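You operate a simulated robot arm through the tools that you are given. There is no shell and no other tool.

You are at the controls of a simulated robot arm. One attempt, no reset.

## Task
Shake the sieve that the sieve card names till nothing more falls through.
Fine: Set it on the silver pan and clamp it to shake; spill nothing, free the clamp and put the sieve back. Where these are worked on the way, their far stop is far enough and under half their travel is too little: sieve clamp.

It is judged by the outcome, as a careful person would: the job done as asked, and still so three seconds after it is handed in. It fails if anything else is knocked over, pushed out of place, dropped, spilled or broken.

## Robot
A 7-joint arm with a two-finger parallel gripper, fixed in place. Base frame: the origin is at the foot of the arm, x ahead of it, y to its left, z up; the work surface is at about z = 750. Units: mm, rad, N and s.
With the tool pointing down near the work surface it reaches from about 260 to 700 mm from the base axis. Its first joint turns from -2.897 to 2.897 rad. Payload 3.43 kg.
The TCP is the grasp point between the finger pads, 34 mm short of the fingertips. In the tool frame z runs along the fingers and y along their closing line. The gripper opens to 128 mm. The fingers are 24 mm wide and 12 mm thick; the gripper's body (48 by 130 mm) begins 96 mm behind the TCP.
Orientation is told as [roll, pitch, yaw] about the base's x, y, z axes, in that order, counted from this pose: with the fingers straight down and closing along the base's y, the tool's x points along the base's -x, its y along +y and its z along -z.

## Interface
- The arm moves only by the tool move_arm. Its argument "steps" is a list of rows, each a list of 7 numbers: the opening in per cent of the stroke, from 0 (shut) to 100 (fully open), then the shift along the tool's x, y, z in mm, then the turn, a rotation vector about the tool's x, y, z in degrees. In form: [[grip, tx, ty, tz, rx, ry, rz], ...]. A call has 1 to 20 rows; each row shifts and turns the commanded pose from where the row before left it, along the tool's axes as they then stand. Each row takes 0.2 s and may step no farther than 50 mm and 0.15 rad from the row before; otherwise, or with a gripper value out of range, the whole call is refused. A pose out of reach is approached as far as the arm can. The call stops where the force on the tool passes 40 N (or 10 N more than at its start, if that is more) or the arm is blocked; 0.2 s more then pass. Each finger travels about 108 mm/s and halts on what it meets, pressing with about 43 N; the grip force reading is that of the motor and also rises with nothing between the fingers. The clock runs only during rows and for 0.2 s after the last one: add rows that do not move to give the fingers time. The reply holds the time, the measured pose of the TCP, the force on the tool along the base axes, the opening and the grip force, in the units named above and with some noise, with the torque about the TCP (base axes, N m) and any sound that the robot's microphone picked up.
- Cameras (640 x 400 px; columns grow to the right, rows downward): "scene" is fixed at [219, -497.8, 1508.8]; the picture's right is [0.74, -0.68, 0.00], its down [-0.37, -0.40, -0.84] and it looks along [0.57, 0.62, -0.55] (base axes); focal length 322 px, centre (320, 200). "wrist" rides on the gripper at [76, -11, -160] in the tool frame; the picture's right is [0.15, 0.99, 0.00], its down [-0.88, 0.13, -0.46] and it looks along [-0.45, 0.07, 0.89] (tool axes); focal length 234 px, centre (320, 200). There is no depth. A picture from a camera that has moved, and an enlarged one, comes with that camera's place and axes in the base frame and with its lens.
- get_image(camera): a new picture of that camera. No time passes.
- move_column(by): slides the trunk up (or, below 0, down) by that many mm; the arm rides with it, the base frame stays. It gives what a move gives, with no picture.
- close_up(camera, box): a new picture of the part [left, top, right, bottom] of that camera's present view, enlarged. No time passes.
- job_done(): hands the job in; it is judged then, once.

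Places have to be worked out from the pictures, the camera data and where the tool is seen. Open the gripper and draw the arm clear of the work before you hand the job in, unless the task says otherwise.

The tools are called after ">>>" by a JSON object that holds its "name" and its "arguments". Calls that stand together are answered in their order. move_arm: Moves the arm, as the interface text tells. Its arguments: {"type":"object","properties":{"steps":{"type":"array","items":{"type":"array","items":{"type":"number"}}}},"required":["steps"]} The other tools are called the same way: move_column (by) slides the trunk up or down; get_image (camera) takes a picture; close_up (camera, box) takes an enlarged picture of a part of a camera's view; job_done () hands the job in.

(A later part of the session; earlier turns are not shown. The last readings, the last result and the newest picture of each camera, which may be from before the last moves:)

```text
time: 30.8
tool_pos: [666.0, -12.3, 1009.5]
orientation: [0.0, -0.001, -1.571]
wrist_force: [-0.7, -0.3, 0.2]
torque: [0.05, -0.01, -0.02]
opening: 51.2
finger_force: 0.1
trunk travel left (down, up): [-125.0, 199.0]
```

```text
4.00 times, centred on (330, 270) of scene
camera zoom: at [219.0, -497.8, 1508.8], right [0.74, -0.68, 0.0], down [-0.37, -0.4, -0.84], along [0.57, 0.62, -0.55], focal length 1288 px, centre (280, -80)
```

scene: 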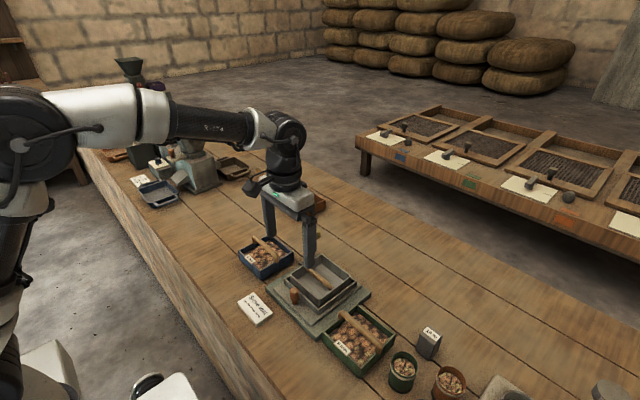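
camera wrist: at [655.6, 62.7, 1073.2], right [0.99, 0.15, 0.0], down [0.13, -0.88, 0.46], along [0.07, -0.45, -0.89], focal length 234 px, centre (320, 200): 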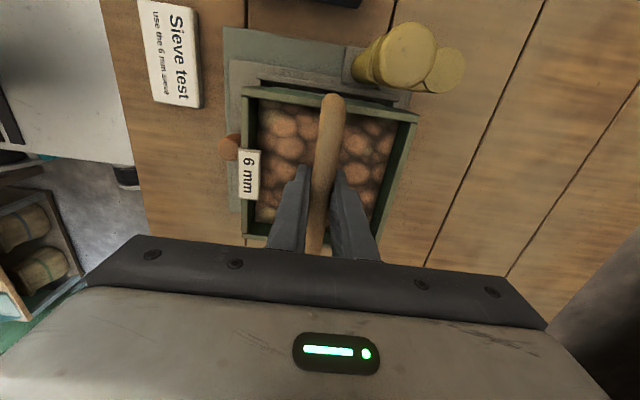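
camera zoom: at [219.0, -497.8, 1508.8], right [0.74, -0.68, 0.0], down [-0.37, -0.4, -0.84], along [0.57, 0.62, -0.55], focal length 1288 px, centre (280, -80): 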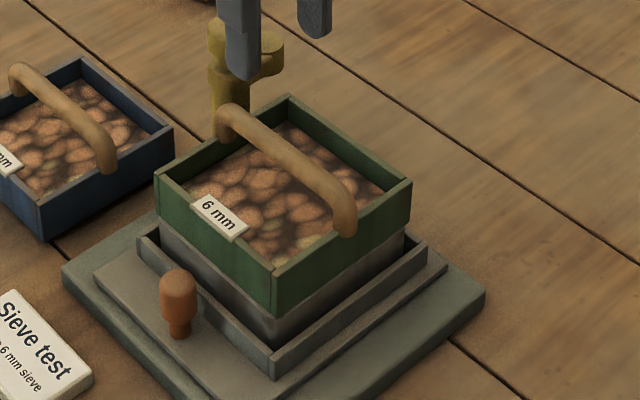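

Sieve rests on the pan. I'll zoom in on the seam to check how well it is centred.

>>> {"name": "close_up", "arguments": {"camera": "scene", "box": [310, 270, 350, 310]}}

>>> {"name": "close_up", "arguments": {"camera": "scene", "box": [310, 255, 390, 305]}}

>>> {"name": "close_up", "arguments": {"camera": "scene", "box": [300, 220, 350, 260]}}

```text
10.00 times, centred on (330, 290) of scene
camera zoom: at [219.0, -497.8, 1508.8], right [0.74, -0.68, 0.0], down [-0.37, -0.4, -0.84], along [0.57, 0.62, -0.55], focal length 3220 px, centre (220, -700)
```

zoom: 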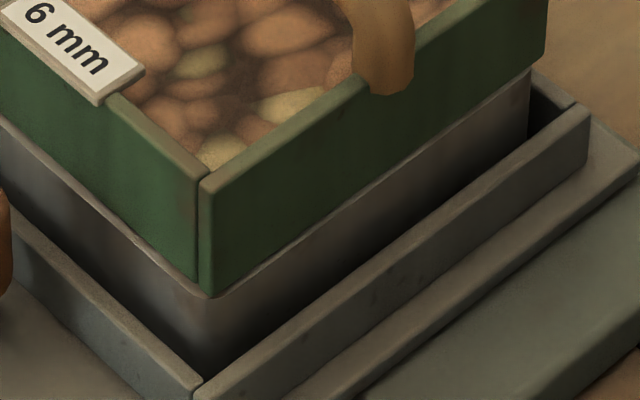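

```text
8.00 times, centred on (350, 280) of scene
camera zoom: at [219.0, -497.8, 1508.8], right [0.74, -0.68, 0.0], down [-0.37, -0.4, -0.84], along [0.57, 0.62, -0.55], focal length 2576 px, centre (80, -440)
```

zoom: 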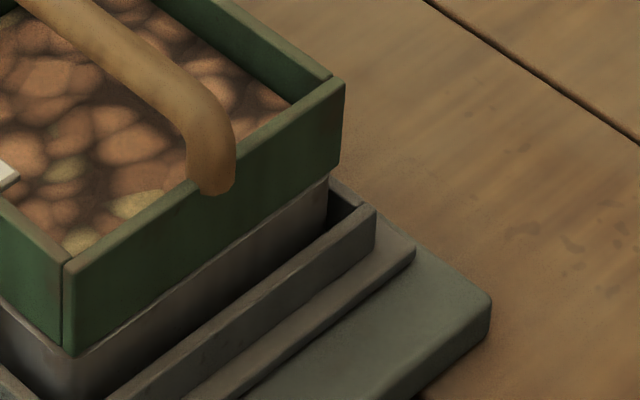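

```text
10.00 times, centred on (325, 240) of scene
camera zoom: at [219.0, -497.8, 1508.8], right [0.74, -0.68, 0.0], down [-0.37, -0.4, -0.84], along [0.57, 0.62, -0.55], focal length 3220 px, centre (270, -200)
```

zoom: 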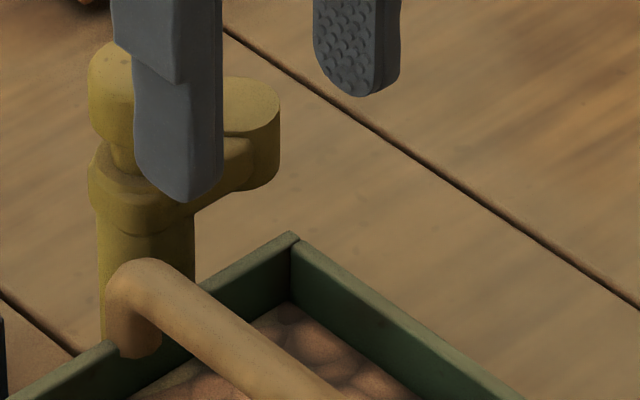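

The seam shows the pan edge just under the sieve on both near sides, so it is seated within about 1 mm. Next I'll go to the clamp, moving above the knob at (700.5,82.5) and turning back to yaw 0 so I can later twist it 90° toward -y.

>>> {"name": "move_arm", "arguments": {"steps": [[40, 32, 11.5, 0, 0, 0, 0], [40, 32, 11.5, 0, 0, 0, 0], [40, 31, 11.5, 0, 0, 0, 0], [34, 0, 0, 0, 0, 0, -8.182], [34, 0, 0, 0, 0, 0, -8.182], [34, 0, 0, 0, 0, 0, -8.182], [34, 0, 0, 0, 0, 0, -8.182], [34, 0, 0, 0, 0, 0, -8.182], [34, 0, 0, 0, 0, 0, -8.182], [34, 0, 0, 0, 0, 0, -8.182], [34, 0, 0, 0, 0, 0, -8.182], [34, 0, 0, 0, 0, 0, -8.182], [34, 0, 0, 0, 0, 0, -8.182], [34, 0, 0, 0, 0, 0, -8.182], [34, 0, 0, 0, 0, 0, 0], [34, 0, 0, 0, 0, 0, 0]]}}

>>> {"name": "get_image", "arguments": {"camera": "wrist"}}

>>> {"name": "close_up", "arguments": {"camera": "scene", "box": [270, 200, 390, 320]}}

```text
time: 34.1
tool_pos: [700.6, 80.0, 1008.4]
orientation: [0.001, 0.0, 0.004]
wrist_force: [0.0, 0.6, -0.5]
torque: [0.02, 0.02, 0.02]
opening: 43.4
finger_force: 0.0
trunk travel left (down, up): [-125.0, 199.0]
```

```text
taken
camera wrist: at [625.5, 69.3, 1168.9], right [-0.15, 0.99, 0.0], down [0.88, 0.13, 0.46], along [0.45, 0.07, -0.89], focal length 234 px, centre (320, 200)
```

wrist: 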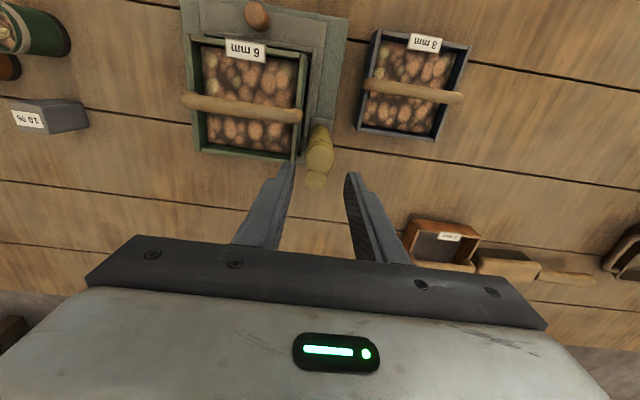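

```text
3.33 times, centred on (330, 260) of scene
camera zoom: at [219.0, -497.8, 1508.8], right [0.74, -0.68, 0.0], down [-0.37, -0.4, -0.84], along [0.57, 0.62, -0.55], focal length 1073 px, centre (287, 0)
```

zoom: 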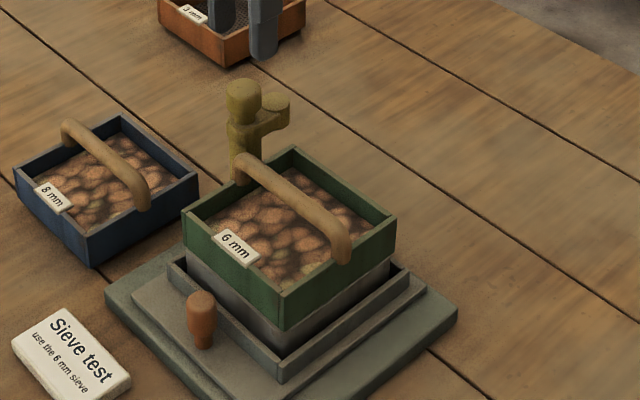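

>>> {"name": "close_up", "arguments": {"camera": "wrist", "box": [270, 100, 370, 200]}}

```text
4.00 times, centred on (320, 150) of wrist
camera zoom: at [625.5, 69.3, 1168.9], right [-0.15, 0.99, 0.0], down [0.88, 0.13, 0.46], along [0.45, 0.07, -0.89], focal length 937 px, centre (320, 400)
```

zoom: 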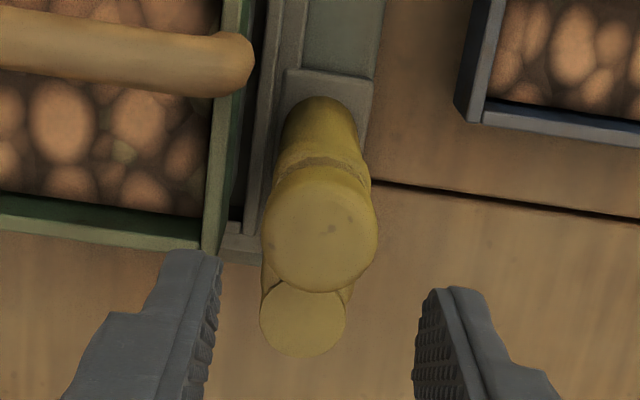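

The knob's top centre is at about (699.5,81), dia 30, and the pad at about (736,81). I'm going down over the knob with a 43 mm opening.

>>> {"name": "move_arm", "arguments": {"steps": [[34, 0.5, 1, 25, 0, 0, 0], [34, 0, 0, 25, 0, 0, 0], [34, 0, 0, 20, 0, 0, 0], [34, 0, 0, 15, 0, 0, 0], [34, 0, 0, 12, 0, 0, 0], [34, 0, 0, 0, 0, 0, 0]]}}

>>> {"name": "close_up", "arguments": {"camera": "wrist", "box": [240, 100, 400, 260]}}

>>> {"name": "close_up", "arguments": {"camera": "scene", "box": [280, 200, 360, 280]}}

```text
time: 35.5
tool_pos: [699.9, 82.2, 910.8]
orientation: [0.001, 0.0, 0.001]
wrist_force: [-0.2, -0.7, -0.4]
torque: [0.04, 0.01, 0.0]
opening: 43.8
finger_force: 0.2
trunk travel left (down, up): [-125.0, 199.0]
```

```text
2.50 times, centred on (320, 180) of wrist
camera zoom: at [623.9, 70.7, 1071.4], right [-0.15, 0.99, 0.0], down [0.88, 0.13, 0.46], along [0.45, 0.07, -0.89], focal length 585 px, centre (320, 250)
```

zoom: 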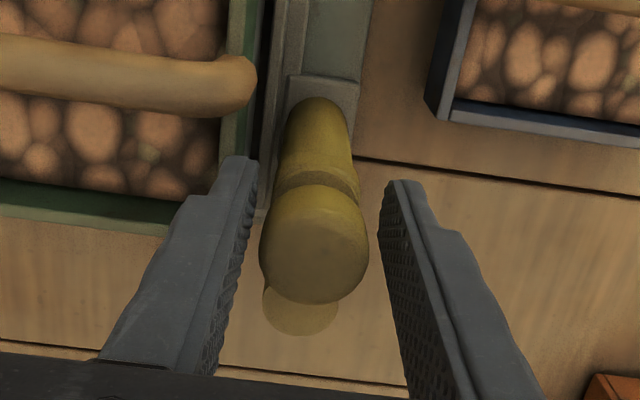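

```text
5.00 times, centred on (320, 240) of scene
camera zoom: at [219.0, -497.8, 1508.8], right [0.74, -0.68, 0.0], down [-0.37, -0.4, -0.84], along [0.57, 0.62, -0.55], focal length 1610 px, centre (320, 0)
```

zoom: 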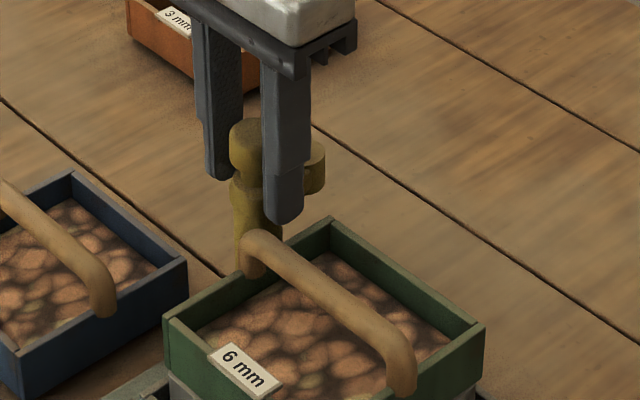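

The knob sits between the fingers. I'm closing on it, then trying a small clockwise turn while reading the torque.

>>> {"name": "move_arm", "arguments": {"steps": [[15, 0, 0, 0, 0, 0, 0], [10, 0, 0, 0, 0, 0, 0], [10, 0, 0, 0, 0, 0, 0], [10, 0, 0, 0, 0, 0, 0]]}}

>>> {"name": "move_arm", "arguments": {"steps": [[10, 0, 0, 0, 0, 0, 4], [10, 0, 0, 0, 0, 0, 4], [10, 0, 0, 0, 0, 0, 4]]}}

>>> {"name": "close_up", "arguments": {"camera": "wrist", "box": [240, 100, 400, 260]}}

>>> {"name": "close_up", "arguments": {"camera": "scene", "box": [280, 200, 360, 280]}}

```text
time: 36.5
tool_pos: [699.1, 81.4, 911.3]
orientation: [0.001, 0.001, 0.001]
wrist_force: [-0.8, -0.8, -2.0]
torque: [0.27, -0.3, -0.01]
opening: 31.9
finger_force: 44.7
trunk travel left (down, up): [-125.0, 199.0]
```

```text
time: 37.4
tool_pos: [698.9, 83.1, 911.0]
orientation: [-0.001, 0.001, -0.211]
wrist_force: [-5.3, -0.1, -4.8]
torque: [0.16, -1.42, -0.01]
opening: 31.7
finger_force: 44.6
trunk travel left (down, up): [-125.0, 199.0]
```

```text
2.50 times, centred on (320, 180) of wrist
camera zoom: at [623.4, 87.0, 1071.4], right [0.06, 1.0, 0.0], down [0.89, -0.06, 0.45], along [0.45, -0.03, -0.89], focal length 585 px, centre (320, 250)
```

zoom: 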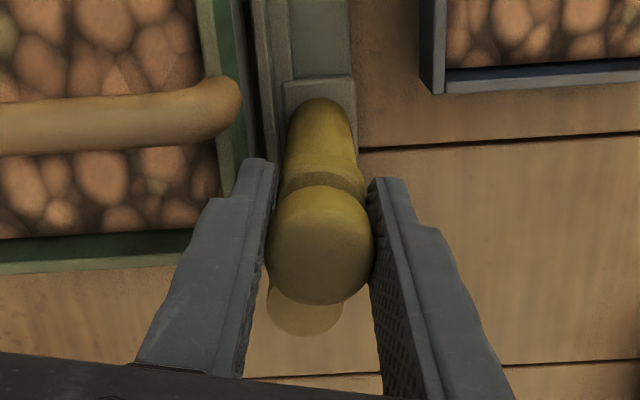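

```text
5.00 times, centred on (320, 240) of scene
camera zoom: at [219.0, -497.8, 1508.8], right [0.74, -0.68, 0.0], down [-0.37, -0.4, -0.84], along [0.57, 0.62, -0.55], focal length 1610 px, centre (320, 0)
```

zoom: 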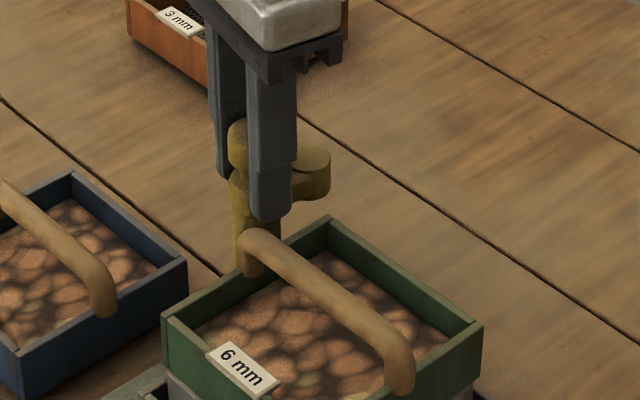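

The pad swings with the knob, and it moved toward -y. I'm continuing the turn in stages.

>>> {"name": "move_arm", "arguments": {"steps": [[10, 0, 0, 0, 0, 0, 6], [10, 0, 0, 0, 0, 0, 6], [10, 0, 0, 0, 0, 0, 6], [10, 0, 0, 0, 0, 0, 6], [10, 0, 0, 0, 0, 0, 6]]}}

>>> {"name": "close_up", "arguments": {"camera": "scene", "box": [280, 200, 360, 280]}}

>>> {"name": "close_up", "arguments": {"camera": "wrist", "box": [240, 100, 400, 260]}}

```text
time: 38.5
tool_pos: [698.3, 82.7, 911.1]
orientation: [-0.001, 0.004, -0.735]
wrist_force: [-8.8, 0.2, -10.9]
torque: [0.76, 0.31, -0.01]
opening: 31.5
finger_force: 44.9
trunk travel left (down, up): [-125.0, 199.0]
```

```text
5.00 times, centred on (320, 240) of scene
camera zoom: at [219.0, -497.8, 1508.8], right [0.74, -0.68, 0.0], down [-0.37, -0.4, -0.84], along [0.57, 0.62, -0.55], focal length 1610 px, centre (320, 0)
```

zoom: 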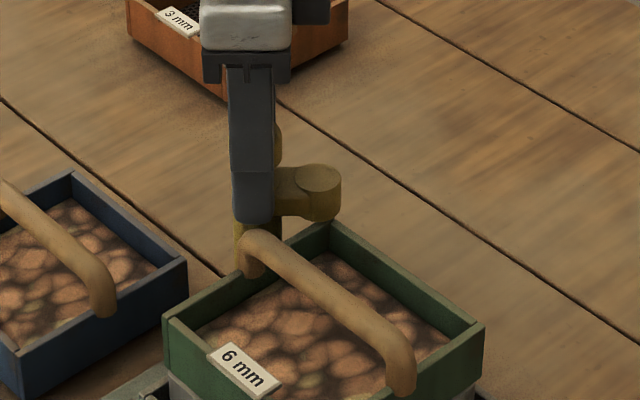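

```text
2.50 times, centred on (320, 180) of wrist
camera zoom: at [636.8, 124.1, 1071.6], right [0.56, 0.83, 0.0], down [0.74, -0.49, 0.45], along [0.38, -0.25, -0.89], focal length 585 px, centre (320, 250)
```

zoom: 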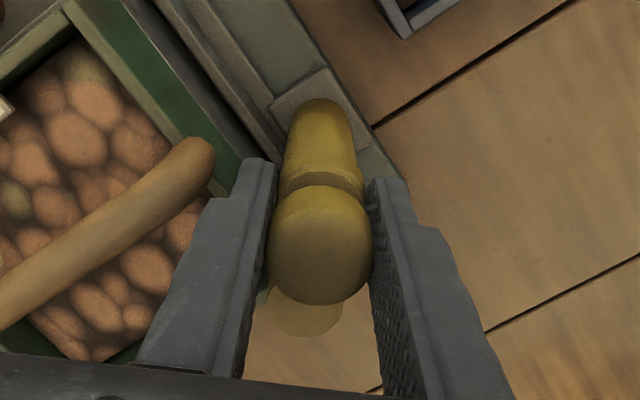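

The clamp is turning (42° so far). The tool feels about -9 N in x and -11 N in z, so I'll ease 1 mm toward -x and 1 mm down while continuing.

>>> {"name": "move_arm", "arguments": {"steps": [[10, 0.8, -0.7, 1, 0, 0, 0], [10, 0, 0, 0, 0, 0, 6], [10, 0, 0, 0, 0, 0, 6]]}}

>>> {"name": "move_arm", "arguments": {"steps": [[10, 0, 0, 0, 0, 0, 6], [10, 0, 0, 0, 0, 0, 6], [10, 0, 0, 0, 0, 0, 6]]}}

>>> {"name": "close_up", "arguments": {"camera": "scene", "box": [280, 200, 360, 280]}}

>>> {"name": "close_up", "arguments": {"camera": "wrist", "box": [240, 100, 400, 260]}}

```text
time: 39.4
tool_pos: [698.9, 83.0, 911.1]
orientation: [0.002, -0.004, -0.944]
wrist_force: [3.7, 1.0, -2.7]
torque: [0.37, 0.98, -0.01]
opening: 31.4
finger_force: 45.2
trunk travel left (down, up): [-125.0, 199.0]
```

```text
time: 40.1
tool_pos: [699.7, 80.9, 911.3]
orientation: [0.0, -0.002, -1.259]
wrist_force: [5.1, 0.7, 0.8]
torque: [-0.86, 0.39, 0.01]
opening: 31.6
finger_force: 44.9
trunk travel left (down, up): [-125.0, 199.0]
```

```text
5.00 times, centred on (320, 240) of scene
camera zoom: at [219.0, -497.8, 1508.8], right [0.74, -0.68, 0.0], down [-0.37, -0.4, -0.84], along [0.57, 0.62, -0.55], focal length 1610 px, centre (320, 0)
```

zoom: 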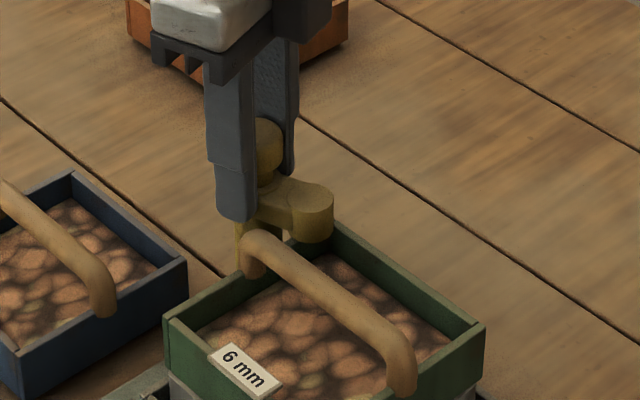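

```text
2.50 times, centred on (320, 180) of wrist
camera zoom: at [666.3, 150.1, 1071.3], right [0.9, 0.44, 0.0], down [0.39, -0.8, 0.46], along [0.2, -0.41, -0.89], focal length 585 px, centre (320, 250)
```

zoom: 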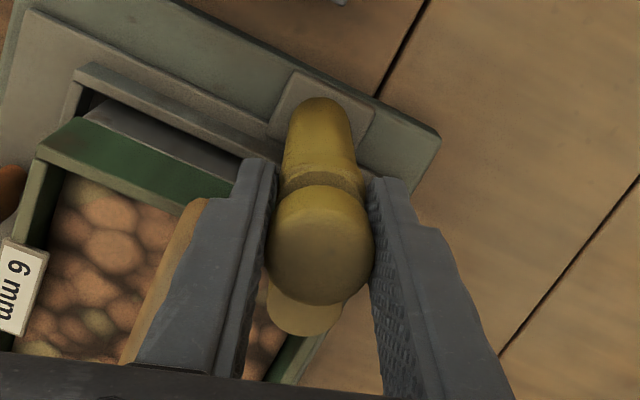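

At 72° with low forces and the pad nearing the sieve's rim. I'm continuing toward the stop in smaller turns.

>>> {"name": "move_arm", "arguments": {"steps": [[10, 0, 0, 0, 0, 0, 5], [10, 0, 0, 0, 0, 0, 5]]}}

>>> {"name": "move_arm", "arguments": {"steps": [[10, 0, 0, 0, 0, 0, 4], [10, 0, 0, 0, 0, 0, 4]]}}

>>> {"name": "close_up", "arguments": {"camera": "scene", "box": [280, 200, 360, 280]}}

>>> {"name": "close_up", "arguments": {"camera": "wrist", "box": [240, 100, 400, 260]}}

```text
time: 40.8
tool_pos: [698.4, 81.1, 912.3]
orientation: [0.003, -0.002, -1.433]
wrist_force: [11.7, -1.0, 2.0]
torque: [-0.5, 0.19, -0.02]
opening: 31.7
finger_force: 45.2
trunk travel left (down, up): [-125.0, 199.0]
```

```text
time: 41.4
tool_pos: [699.7, 81.7, 911.7]
orientation: [0.001, 0.002, -1.57]
wrist_force: [16.9, -0.1, 3.0]
torque: [-1.19, 0.39, 0.06]
opening: 31.6
finger_force: 44.6
trunk travel left (down, up): [-125.0, 199.0]
```

```text
5.00 times, centred on (320, 240) of scene
camera zoom: at [219.0, -497.8, 1508.8], right [0.74, -0.68, 0.0], down [-0.37, -0.4, -0.84], along [0.57, 0.62, -0.55], focal length 1610 px, centre (320, 0)
```

zoom: 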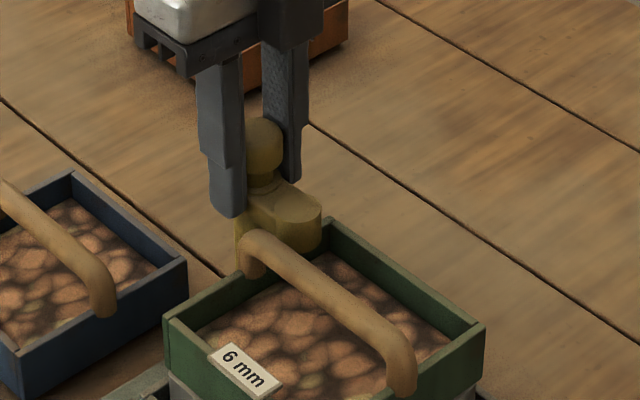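

```text
2.50 times, centred on (320, 180) of wrist
camera zoom: at [689.4, 157.2, 1071.4], right [0.99, 0.15, 0.0], down [0.13, -0.88, 0.46], along [0.07, -0.45, -0.89], focal length 585 px, centre (320, 250)
```

zoom: 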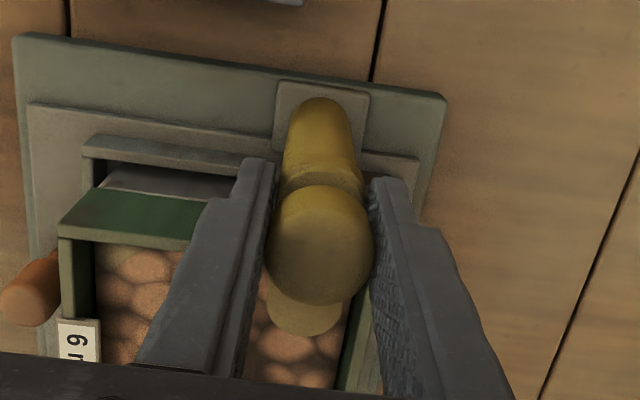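

At 90° with the pad over the sieve's +y rim, no stop is felt yet (torque z≈0). I'll relieve the x force and turn a little further to find the stop.

>>> {"name": "move_arm", "arguments": {"steps": [[10, 0, 1.5, 0, 0, 0, 0], [10, 0, 0, 0, 0, 0, 3]]}}

>>> {"name": "move_arm", "arguments": {"steps": [[10, 0, 0, 0, 0, 0, 3], [10, 0, 0, 0, 0, 0, 3]]}}

>>> {"name": "close_up", "arguments": {"camera": "scene", "box": [280, 200, 360, 280]}}

>>> {"name": "close_up", "arguments": {"camera": "wrist", "box": [240, 100, 400, 260]}}

```text
time: 42.0
tool_pos: [699.8, 81.9, 911.9]
orientation: [0.0, 0.002, -1.623]
wrist_force: [8.4, 0.6, 4.3]
torque: [0.21, -0.29, 0.42]
opening: 31.8
finger_force: 45.0
trunk travel left (down, up): [-125.0, 199.0]
```

```text
time: 42.5
tool_pos: [700.7, 82.8, 910.9]
orientation: [0.002, 0.001, -1.727]
wrist_force: [7.1, 1.7, 4.0]
torque: [0.01, -1.42, 0.89]
opening: 31.7
finger_force: 45.2
trunk travel left (down, up): [-125.0, 199.0]
```

```text
5.00 times, centred on (320, 240) of scene
camera zoom: at [219.0, -497.8, 1508.8], right [0.74, -0.68, 0.0], down [-0.37, -0.4, -0.84], along [0.57, 0.62, -0.55], focal length 1610 px, centre (320, 0)
```

zoom: 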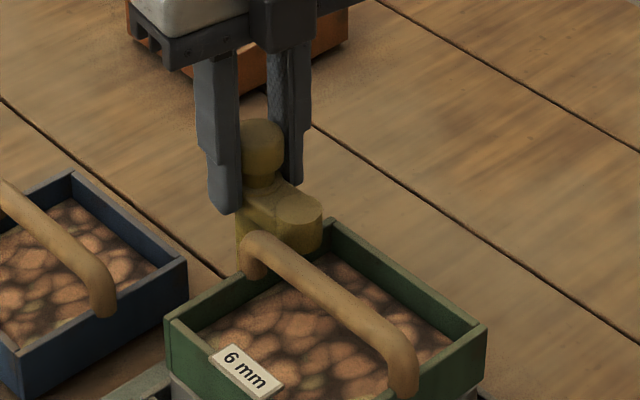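

```text
2.50 times, centred on (320, 180) of wrist
camera zoom: at [701.8, 158.5, 1071.4], right [1.0, -0.01, 0.0], down [-0.01, -0.89, 0.46], along [0.0, -0.46, -0.89], focal length 585 px, centre (320, 250)
```

zoom: 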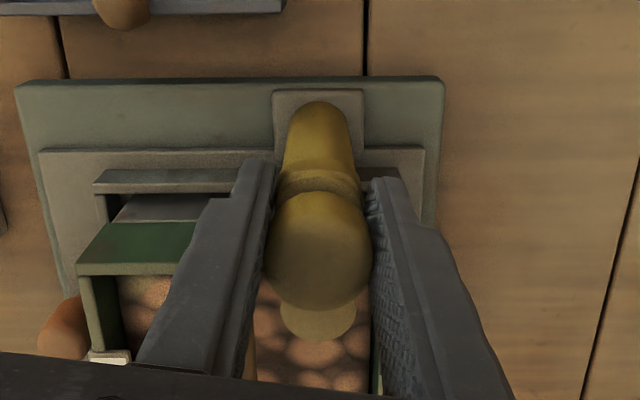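

Torque rose to 0.9 Nm while the pad stayed at 90°, so the clamp is at its far stop. I'm releasing the knob and rising straight up.

>>> {"name": "move_arm", "arguments": {"steps": [[10, 0, 0, 0, 0, 0, -3], [34, 0, 0, 0, 0, 0, 0], [34, 0, 0, 0, 0, 0, 0], [34, 0, 0, 0, 0, 0, 0], [34, 0, 0, -15, 0, 0, 0], [34, 0, 0, -30, 0, 0, 0], [34, 0, 0, -40, 0, 0, 0], [34, 0, 0, -40, 0, 0, 0], [34, 0, 0, 0, 0, 0, 0]]}}

>>> {"name": "get_image", "arguments": {"camera": "wrist"}}

>>> {"name": "close_up", "arguments": {"camera": "scene", "box": [260, 200, 380, 320]}}

```text
time: 44.5
tool_pos: [692.7, 83.8, 1035.2]
orientation: [0.0, 0.0, -1.675]
wrist_force: [0.0, 0.8, -0.8]
torque: [-0.02, 0.01, 0.01]
opening: 43.5
finger_force: 0.2
out of reach, approached as far as the arm can: row 8
trunk travel left (down, up): [-125.0, 199.0]
```

```text
taken
camera wrist: at [689.6, 159.5, 1194.9], right [1.0, 0.04, 0.0], down [0.04, -0.89, 0.46], along [0.02, -0.46, -0.89], focal length 234 px, centre (320, 200)
```

wrist: 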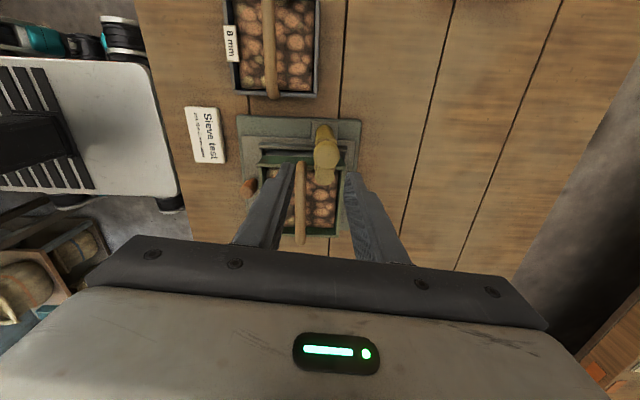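

```text
3.33 times, centred on (320, 260) of scene
camera zoom: at [219.0, -497.8, 1508.8], right [0.74, -0.68, 0.0], down [-0.37, -0.4, -0.84], along [0.57, 0.62, -0.55], focal length 1073 px, centre (320, 0)
```

zoom: 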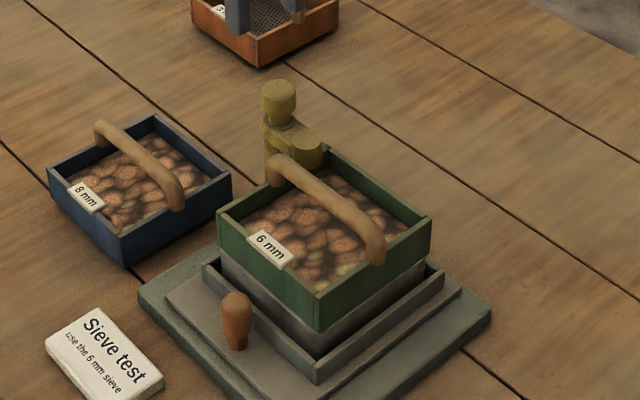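

The clamp pad now holds over the sieve's rim. Next I'll move over the orange knob at about (569,-18) and turn to yaw 0 so the fingers can straddle it along y.

>>> {"name": "move_arm", "arguments": {"steps": [[34, -28.6, -28.2, 0, 0, 0, 0], [34, -28.6, -28.2, 0, 0, 0, 0], [34, -28.6, -28.2, 0, 0, 0, 0], [34, -28.6, -28.2, 0, 0, 0, 0], [40, 0, 0, 0, 0, 0, -8], [40, 0, 0, 0, 0, 0, -8], [40, 0, 0, 0, 0, 0, -8], [40, 0, 0, 0, 0, 0, -8], [40, 0, 0, 0, 0, 0, -8], [40, 0, 0, 0, 0, 0, -8], [40, 0, 0, 0, 0, 0, -8], [40, 0, 0, 0, 0, 0, -8], [40, 0, 0, 0, 0, 0, -8], [40, 0, 0, 0, 0, 0, -8], [40, 0, 0, 0, 0, 0, -8], [40, 0, 0, 0, 0, 0, -8], [40, 0, 0, 0, 0, 0, 0]]}}

>>> {"name": "get_image", "arguments": {"camera": "wrist"}}

>>> {"name": "close_up", "arguments": {"camera": "wrist", "box": [250, 60, 390, 200]}}

```text
time: 48.1
tool_pos: [569.0, -18.4, 1034.3]
orientation: [-0.001, 0.0, 0.003]
wrist_force: [-0.5, 0.2, 0.3]
torque: [-0.02, -0.02, -0.02]
opening: 51.0
finger_force: 0.1
trunk travel left (down, up): [-125.0, 199.0]
```

```text
taken
camera wrist: at [494.4, -31.0, 1194.7], right [-0.15, 0.99, 0.0], down [0.88, 0.13, 0.46], along [0.45, 0.07, -0.89], focal length 234 px, centre (320, 200)
```

wrist: 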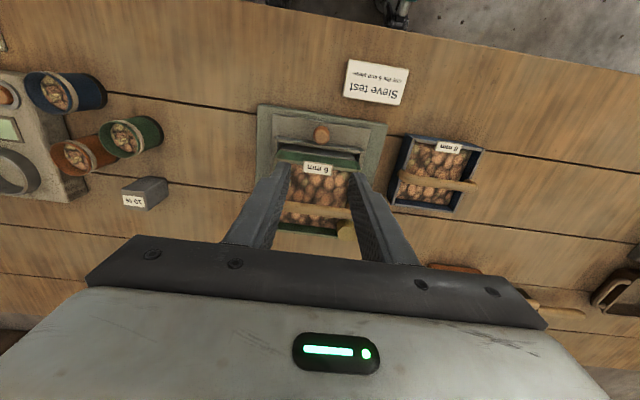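

```text
2.86 times, centred on (320, 130) of wrist
camera zoom: at [494.4, -31.0, 1194.7], right [-0.15, 0.99, 0.0], down [0.88, 0.13, 0.46], along [0.45, 0.07, -0.89], focal length 669 px, centre (320, 400)
```

zoom: 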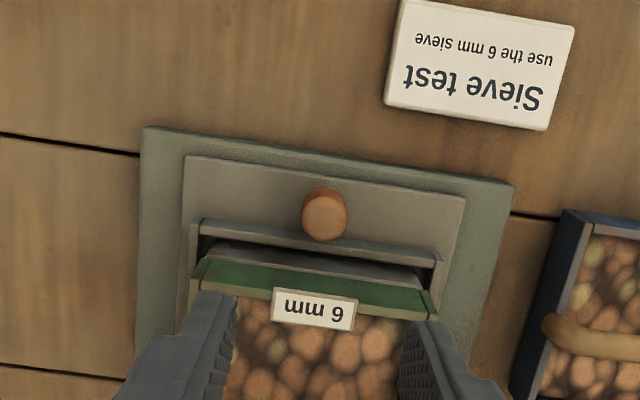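

The knob's top centre is at about (572,-16), dia 24, top z≈820. I'm lowering to just above it and checking clearance to the sieve label and fence.

>>> {"name": "move_arm", "arguments": {"steps": [[40, -3, 2.5, 40, 0, 0, 0], [40, 0, 0, 45, 0, 0, 0], [40, 0, 0, 45, 0, 0, 0], [40, 0, 0, 30, 0, 0, 0], [40, 0, 0, 15, 0, 0, 0], [40, 0, 0, 0, 0, 0, 0]]}}

>>> {"name": "close_up", "arguments": {"camera": "wrist", "box": [220, 80, 420, 270]}}

>>> {"name": "close_up", "arguments": {"camera": "scene", "box": [260, 200, 380, 330]}}

```text
time: 49.5
tool_pos: [570.3, -17.2, 860.0]
orientation: [0.0, 0.001, 0.0]
wrist_force: [1.1, -0.1, 0.0]
torque: [-0.01, 0.0, -0.01]
opening: 51.5
finger_force: 0.1
trunk travel left (down, up): [-125.0, 199.0]
```

```text
2.11 times, centred on (320, 175) of wrist
camera zoom: at [496.3, -28.8, 1019.4], right [-0.15, 0.99, 0.0], down [0.88, 0.13, 0.46], along [0.45, 0.07, -0.89], focal length 493 px, centre (320, 253)
```

zoom: 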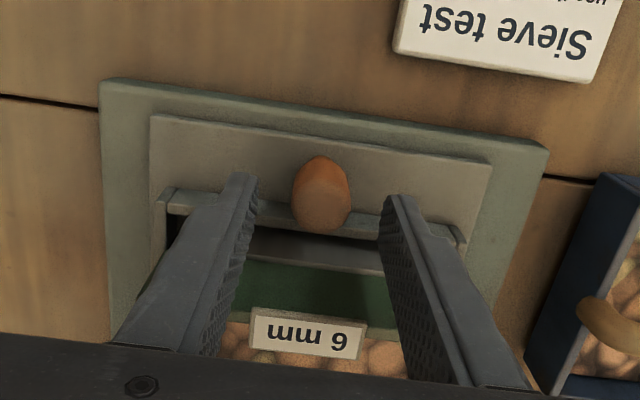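

```text
3.08 times, centred on (320, 265) of scene
camera zoom: at [219.0, -497.8, 1508.8], right [0.74, -0.68, 0.0], down [-0.37, -0.4, -0.84], along [0.57, 0.62, -0.55], focal length 991 px, centre (320, 0)
```

zoom: 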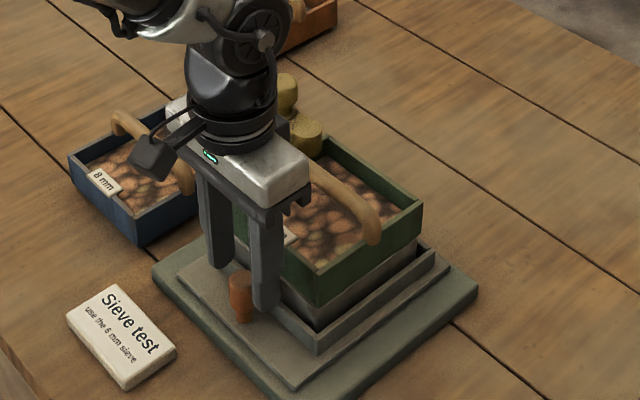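

Knob is centred between fingers; a further 2 mm in x is needed. I'm going down to z≈815 and closing on it.

>>> {"name": "move_arm", "arguments": {"steps": [[40, -2, 1, 15, 0, 0, 0], [40, 0, 0, 15, 0, 0, 0], [40, 0, 0, 14, 0, 0, 0], [40, 0, 0, 0, 0, 0, 0]]}}

>>> {"name": "move_arm", "arguments": {"steps": [[20, 0, 0, 0, 0, 0, 0], [8, 0, 0, 0, 0, 0, 0], [5, 0, 0, 0, 0, 0, 0], [5, 0, 0, 0, 0, 0, 0]]}}

>>> {"name": "close_up", "arguments": {"camera": "wrist", "box": [220, 80, 420, 270]}}

>>> {"name": "close_up", "arguments": {"camera": "scene", "box": [260, 200, 380, 330]}}

```text
time: 50.5
tool_pos: [573.8, -14.2, 815.5]
orientation: [0.001, -0.002, 0.0]
wrist_force: [-2.1, -1.0, 8.0]
torque: [0.05, 0.19, 0.0]
opening: 51.3
finger_force: 0.0
trunk travel left (down, up): [-125.0, 199.0]
```

```text
time: 51.5
tool_pos: [574.9, -16.4, 816.5]
orientation: [0.001, -0.004, 0.001]
wrist_force: [4.4, -2.3, 10.1]
torque: [0.48, -0.15, -0.08]
opening: 24.6
finger_force: 44.6
trunk travel left (down, up): [-125.0, 199.0]
```

```text
2.11 times, centred on (320, 175) of wrist
camera zoom: at [498.8, -27.0, 976.1], right [-0.15, 0.99, 0.0], down [0.88, 0.13, 0.46], along [0.45, 0.07, -0.89], focal length 493 px, centre (320, 253)
```

zoom: 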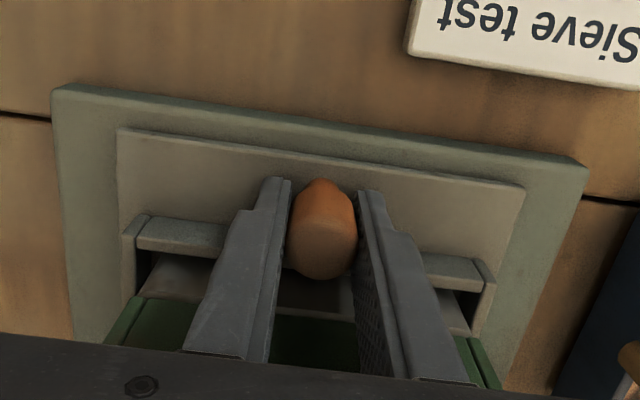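

```text
3.08 times, centred on (320, 265) of scene
camera zoom: at [219.0, -497.8, 1508.8], right [0.74, -0.68, 0.0], down [-0.37, -0.4, -0.84], along [0.57, 0.62, -0.55], focal length 991 px, centre (320, 0)
```

zoom: 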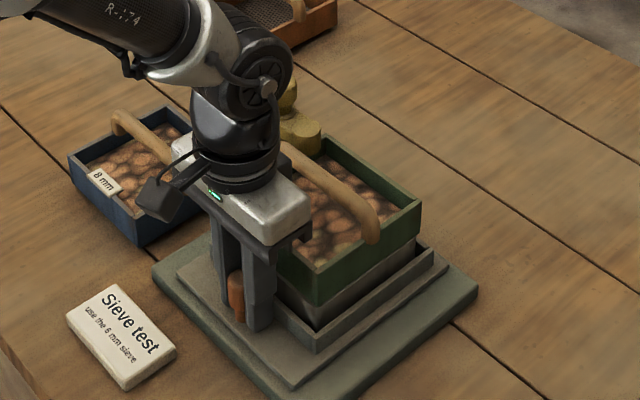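

The grip is on the knob (24.6 mm), but about 8–10 N of upward force shows that the tips touch something below. I'll open, rise 5 mm, back off 3 mm in x, and regrip.

>>> {"name": "move_arm", "arguments": {"steps": [[25, 0, 0, 0, 0, 0, 0], [25, 0, 0, -5, 0, 0, 0], [25, 3, 0, 0, 0, 0, 0], [25, 0, 0, 0, 0, 0, 0]]}}

>>> {"name": "move_arm", "arguments": {"steps": [[8, 0, 0, 0, 0, 0, 0], [5, 0, 0, 0, 0, 0, 0], [5, 0, 0, 0, 0, 0, 0], [5, 0, 0, 0, 0, 0, 0]]}}

>>> {"name": "close_up", "arguments": {"camera": "scene", "box": [290, 250, 350, 320]}}

```text
time: 52.5
tool_pos: [571.7, -15.3, 821.6]
orientation: [-0.001, 0.0, 0.0]
wrist_force: [0.4, -0.3, -1.0]
torque: [-0.01, 0.0, 0.01]
opening: 32.0
finger_force: 0.1
trunk travel left (down, up): [-125.0, 199.0]
```

```text
time: 53.5
tool_pos: [570.7, -16.9, 821.0]
orientation: [-0.001, 0.001, 0.0]
wrist_force: [-2.5, 0.9, -1.9]
torque: [-0.4, -0.19, -0.01]
opening: 24.8
finger_force: 44.8
trunk travel left (down, up): [-125.0, 199.0]
```

```text
5.71 times, centred on (320, 285) of scene
camera zoom: at [219.0, -497.8, 1508.8], right [0.74, -0.68, 0.0], down [-0.37, -0.4, -0.84], along [0.57, 0.62, -0.55], focal length 1840 px, centre (320, -286)
```

zoom: 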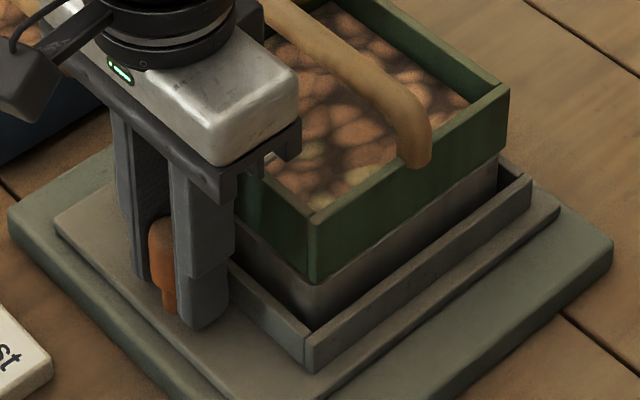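

Clean grip now, no side load. I'll test which way the carriage slides with a 5 mm move along +y.

>>> {"name": "move_arm", "arguments": {"steps": [[5, 0, 2.5, 0, 0, 0, 0], [5, 0, 2.5, 0, 0, 0, 0]]}}

>>> {"name": "close_up", "arguments": {"camera": "scene", "box": [290, 250, 350, 320]}}

```text
time: 54.1
tool_pos: [572.3, -11.3, 820.0]
orientation: [0.0, 0.001, -0.001]
wrist_force: [1.4, -1.7, 0.3]
torque: [0.54, 1.37, 0.02]
opening: 24.7
finger_force: 45.1
trunk travel left (down, up): [-125.0, 199.0]
```

```text
5.71 times, centred on (320, 285) of scene
camera zoom: at [219.0, -497.8, 1508.8], right [0.74, -0.68, 0.0], down [-0.37, -0.4, -0.84], along [0.57, 0.62, -0.55], focal length 1840 px, centre (320, -286)
```

zoom: 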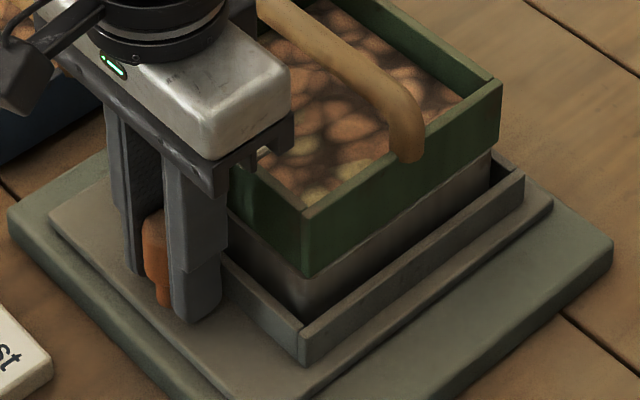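

The carriage, pan and sieve slide together freely along y. I'll try one full gentle stroke of about ±14 mm to feel the limits.

>>> {"name": "move_arm", "arguments": {"steps": [[5, 0, 4, 0, 0, 0, 0], [5, 0, 4, 0, 0, 0, 0], [5, 0, 0, 0, 0, 0, 0], [5, 0, -6, 0, 0, 0, 0], [5, 0, -7, 0, 0, 0, 0], [5, 0, -7, 0, 0, 0, 0], [5, 0, -6, 0, 0, 0, 0]]}}

>>> {"name": "close_up", "arguments": {"camera": "scene", "box": [280, 210, 380, 330]}}

```text
time: 55.8
tool_pos: [570.6, -27.7, 819.7]
orientation: [-0.002, 0.001, 0.001]
wrist_force: [-3.5, 0.1, -1.0]
torque: [0.37, -1.12, 0.15]
opening: 24.5
finger_force: 45.1
trunk travel left (down, up): [-125.0, 199.0]
```

```text
3.33 times, centred on (330, 270) of scene
camera zoom: at [219.0, -497.8, 1508.8], right [0.74, -0.68, 0.0], down [-0.37, -0.4, -0.84], along [0.57, 0.62, -0.55], focal length 1073 px, centre (287, -33)
```

zoom: 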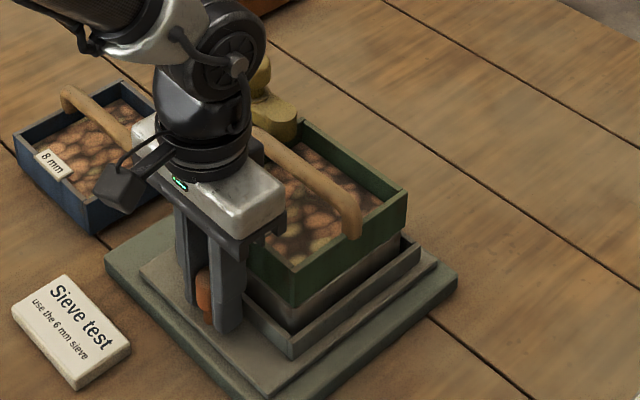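

No resistance through ±12 mm. I'm shaking with quicker strokes and listening.

>>> {"name": "move_arm", "arguments": {"steps": [[5, 0, 12, 0, 0, 0, 0], [5, 0, 12, 0, 0, 0, 0], [5, 0, -12, 0, 0, 0, 0], [5, 0, -12, 0, 0, 0, 0], [5, 0, 12, 0, 0, 0, 0], [5, 0, 12, 0, 0, 0, 0], [5, 0, -12, 0, 0, 0, 0], [5, 0, -12, 0, 0, 0, 0], [5, 0, 12, 0, 0, 0, 0], [5, 0, 12, 0, 0, 0, 0], [5, 0, -12, 0, 0, 0, 0], [5, 0, -12, 0, 0, 0, 0]]}}

>>> {"name": "close_up", "arguments": {"camera": "scene", "box": [280, 210, 380, 330]}}

>>> {"name": "get_image", "arguments": {"camera": "wrist"}}

```text
time: 58.4
tool_pos: [571.1, -27.8, 821.2]
orientation: [0.001, -0.001, 0.0]
wrist_force: [0.8, -0.6, -3.8]
torque: [0.48, -0.44, 0.23]
opening: 24.6
finger_force: 45.0
trunk travel left (down, up): [-125.0, 199.0]
```

```text
3.33 times, centred on (330, 270) of scene
camera zoom: at [219.0, -497.8, 1508.8], right [0.74, -0.68, 0.0], down [-0.37, -0.4, -0.84], along [0.57, 0.62, -0.55], focal length 1073 px, centre (287, -33)
```

zoom: 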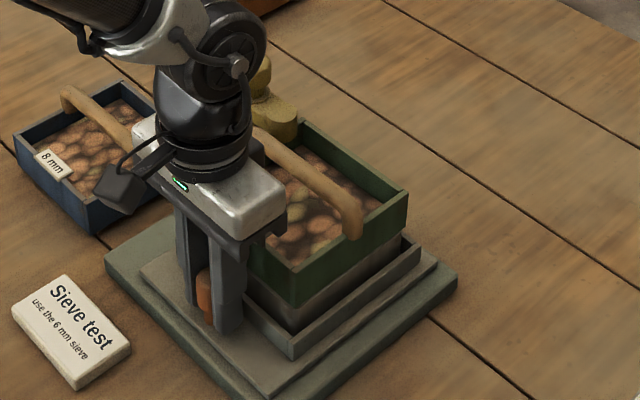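

```text
taken
camera wrist: at [496.3, -39.7, 980.9], right [-0.15, 0.99, 0.0], down [0.88, 0.13, 0.46], along [0.45, 0.07, -0.89], focal length 234 px, centre (320, 200)
```

wrist: 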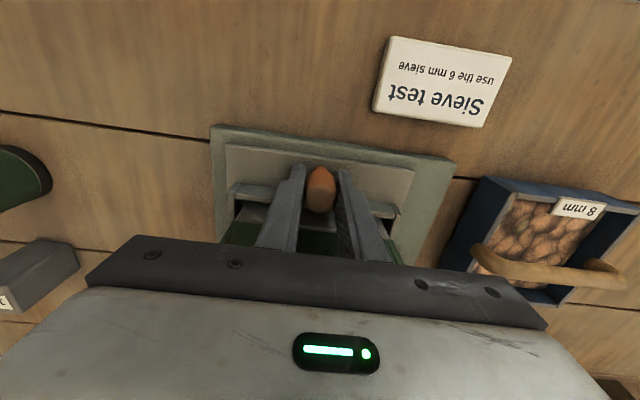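

The nuts' pattern may be changing. I'll zoom in to have a baseline, then keep shaking and compare.

>>> {"name": "close_up", "arguments": {"camera": "scene", "box": [325, 235, 385, 305]}}

>>> {"name": "move_arm", "arguments": {"steps": [[5, 0, 12, 0, 0, 0, 0], [5, 0, 12, 0, 0, 0, 0], [5, 0, -12, 0, 0, 0, 0], [5, 0, -12, 0, 0, 0, 0], [5, 0, 12, 0, 0, 0, 0], [5, 0, 12, 0, 0, 0, 0], [5, 0, -12, 0, 0, 0, 0], [5, 0, -12, 0, 0, 0, 0], [5, 0, 12, 0, 0, 0, 0], [5, 0, 12, 0, 0, 0, 0], [5, 0, -12, 0, 0, 0, 0], [5, 0, -12, 0, 0, 0, 0], [5, 0, 12, 0, 0, 0, 0], [5, 0, 12, 0, 0, 0, 0], [5, 0, -12, 0, 0, 0, 0], [5, 0, -12, 0, 0, 0, 0]]}}

>>> {"name": "close_up", "arguments": {"camera": "scene", "box": [325, 235, 385, 305]}}

```text
5.71 times, centred on (355, 270) of scene
camera zoom: at [219.0, -497.8, 1508.8], right [0.74, -0.68, 0.0], down [-0.37, -0.4, -0.84], along [0.57, 0.62, -0.55], focal length 1840 px, centre (120, -200)
```

zoom: 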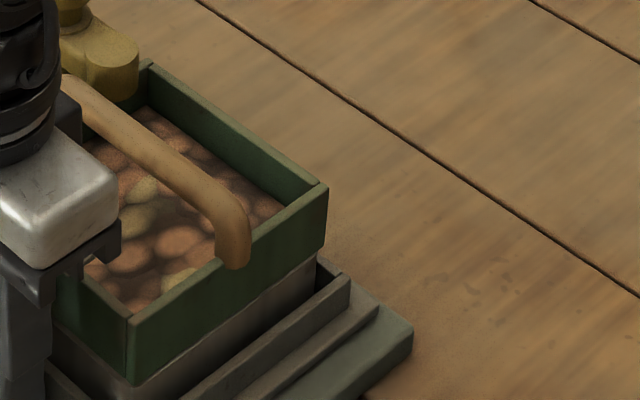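

```text
time: 61.8
tool_pos: [571.8, -27.2, 820.1]
orientation: [-0.001, 0.0, 0.001]
wrist_force: [-3.7, -0.3, -7.7]
torque: [0.48, -1.25, 0.12]
opening: 24.6
finger_force: 45.1
trunk travel left (down, up): [-125.0, 199.0]
```

```text
5.71 times, centred on (355, 270) of scene
camera zoom: at [219.0, -497.8, 1508.8], right [0.74, -0.68, 0.0], down [-0.37, -0.4, -0.84], along [0.57, 0.62, -0.55], focal length 1840 px, centre (120, -200)
```

zoom: 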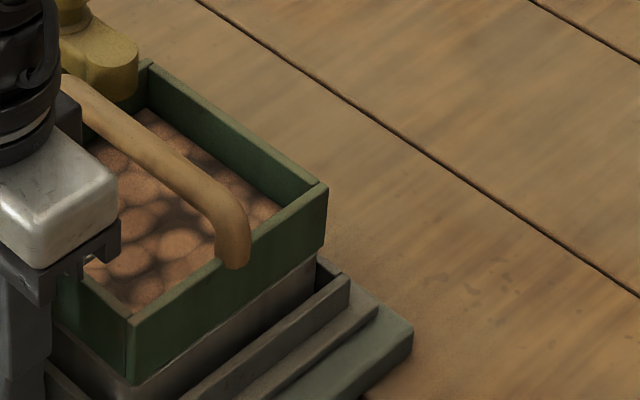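

The level dropped and the small yellow grains are gone from view. I'm continuing until two successive pictures match.

>>> {"name": "move_arm", "arguments": {"steps": [[5, 0, 12, 0, 0, 0, 0], [5, 0, 12, 0, 0, 0, 0], [5, 0, -12, 0, 0, 0, 0], [5, 0, -12, 0, 0, 0, 0], [5, 0, 12, 0, 0, 0, 0], [5, 0, 12, 0, 0, 0, 0], [5, 0, -12, 0, 0, 0, 0], [5, 0, -12, 0, 0, 0, 0], [5, 0, 12, 0, 0, 0, 0], [5, 0, 12, 0, 0, 0, 0], [5, 0, -12, 0, 0, 0, 0], [5, 0, -12, 0, 0, 0, 0], [5, 0, 12, 0, 0, 0, 0], [5, 0, 12, 0, 0, 0, 0], [5, 0, -12, 0, 0, 0, 0], [5, 0, -12, 0, 0, 0, 0]]}}

>>> {"name": "close_up", "arguments": {"camera": "scene", "box": [325, 235, 385, 305]}}

>>> {"name": "move_arm", "arguments": {"steps": [[5, 0, 12, 0, 0, 0, 0], [5, 0, 12, 0, 0, 0, 0], [5, 0, -12, 0, 0, 0, 0], [5, 0, -12, 0, 0, 0, 0], [5, 0, 12, 0, 0, 0, 0], [5, 0, 12, 0, 0, 0, 0], [5, 0, -12, 0, 0, 0, 0], [5, 0, -12, 0, 0, 0, 0], [5, 0, 12, 0, 0, 0, 0], [5, 0, 12, 0, 0, 0, 0], [5, 0, -12, 0, 0, 0, 0], [5, 0, -12, 0, 0, 0, 0], [5, 0, 12, 0, 0, 0, 0], [5, 0, 12, 0, 0, 0, 0], [5, 0, -12, 0, 0, 0, 0], [5, 0, -12, 0, 0, 0, 0]]}}

>>> {"name": "close_up", "arguments": {"camera": "scene", "box": [325, 235, 385, 305]}}

```text
time: 65.2
tool_pos: [570.8, -27.1, 820.1]
orientation: [0.0, 0.0, 0.0]
wrist_force: [-0.8, 2.8, -12.4]
torque: [-0.45, -1.32, 0.05]
opening: 24.8
finger_force: 45.3
trunk travel left (down, up): [-125.0, 199.0]
```

```text
5.71 times, centred on (355, 270) of scene
camera zoom: at [219.0, -497.8, 1508.8], right [0.74, -0.68, 0.0], down [-0.37, -0.4, -0.84], along [0.57, 0.62, -0.55], focal length 1840 px, centre (120, -200)
```

zoom: 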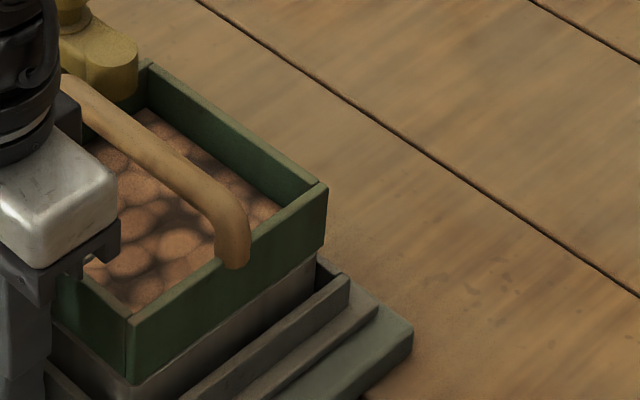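

```text
time: 68.5
tool_pos: [571.3, -28.9, 821.4]
orientation: [-0.002, 0.0, -0.001]
wrist_force: [0.2, 1.0, 1.4]
torque: [0.39, -0.31, 0.25]
opening: 24.6
finger_force: 45.0
trunk travel left (down, up): [-125.0, 199.0]
```

```text
5.71 times, centred on (355, 270) of scene
camera zoom: at [219.0, -497.8, 1508.8], right [0.74, -0.68, 0.0], down [-0.37, -0.4, -0.84], along [0.57, 0.62, -0.55], focal length 1840 px, centre (120, -200)
```

zoom: 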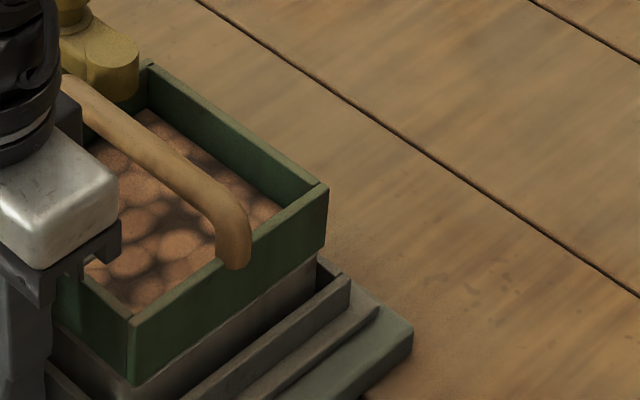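

Three successive pictures match, so nothing more falls through. I'm returning the carriage to its starting place, releasing the knob and rising.

>>> {"name": "move_arm", "arguments": {"steps": [[5, 0, 5, 0, 0, 0, 0], [5, 0, 5, 0, 0, 0, 0], [5, 0, 3, 0, 0, 0, 0], [5, 0, 0, 0, 0, 0, 0], [20, 0, 0, 0, 0, 0, 0], [40, 0, 0, 0, 0, 0, 0], [40, 0, 0, 0, 0, 0, 0], [40, 0, 0, -15, 0, 0, 0], [40, 0, 0, -35, 0, 0, 0], [40, 0, 0, -45, 0, 0, 0], [40, 0, 0, -45, 0, 0, 0], [40, 0, 0, -45, 0, 0, 0], [40, 0, 0, 0, 0, 0, 0]]}}

>>> {"name": "get_image", "arguments": {"camera": "wrist"}}

>>> {"name": "close_up", "arguments": {"camera": "scene", "box": [260, 200, 400, 330]}}

```text
time: 71.3
tool_pos: [570.9, -14.9, 1003.8]
orientation: [0.001, 0.001, 0.0]
wrist_force: [-0.1, -0.3, -1.2]
torque: [-0.01, 0.0, 0.0]
opening: 51.2
finger_force: 0.0
trunk travel left (down, up): [-125.0, 199.0]
```

```text
taken
camera wrist: at [496.5, -26.1, 1164.8], right [-0.15, 0.99, 0.0], down [0.88, 0.13, 0.46], along [0.45, 0.07, -0.89], focal length 234 px, centre (320, 200)
```

wrist: 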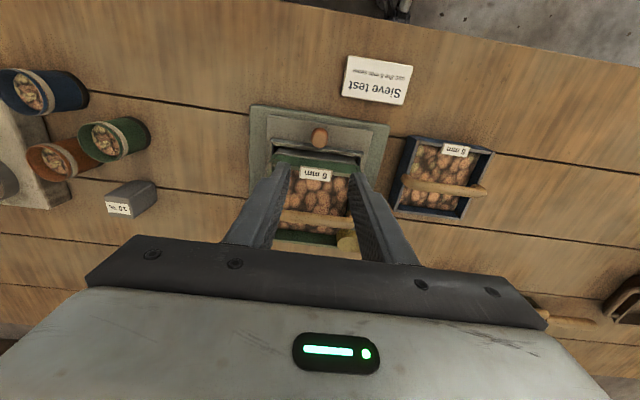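

```text
3.08 times, centred on (330, 265) of scene
camera zoom: at [219.0, -497.8, 1508.8], right [0.74, -0.68, 0.0], down [-0.37, -0.4, -0.84], along [0.57, 0.62, -0.55], focal length 991 px, centre (289, 0)
```

zoom: 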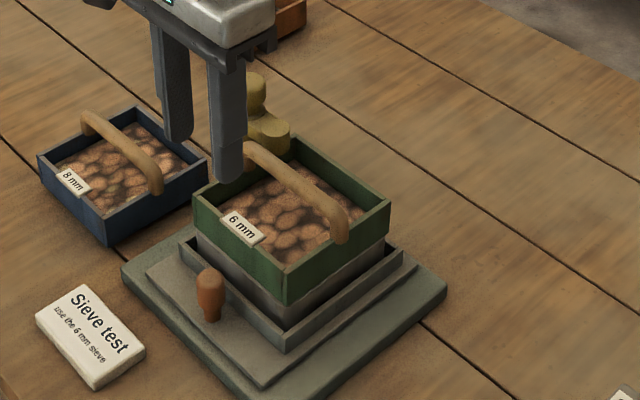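

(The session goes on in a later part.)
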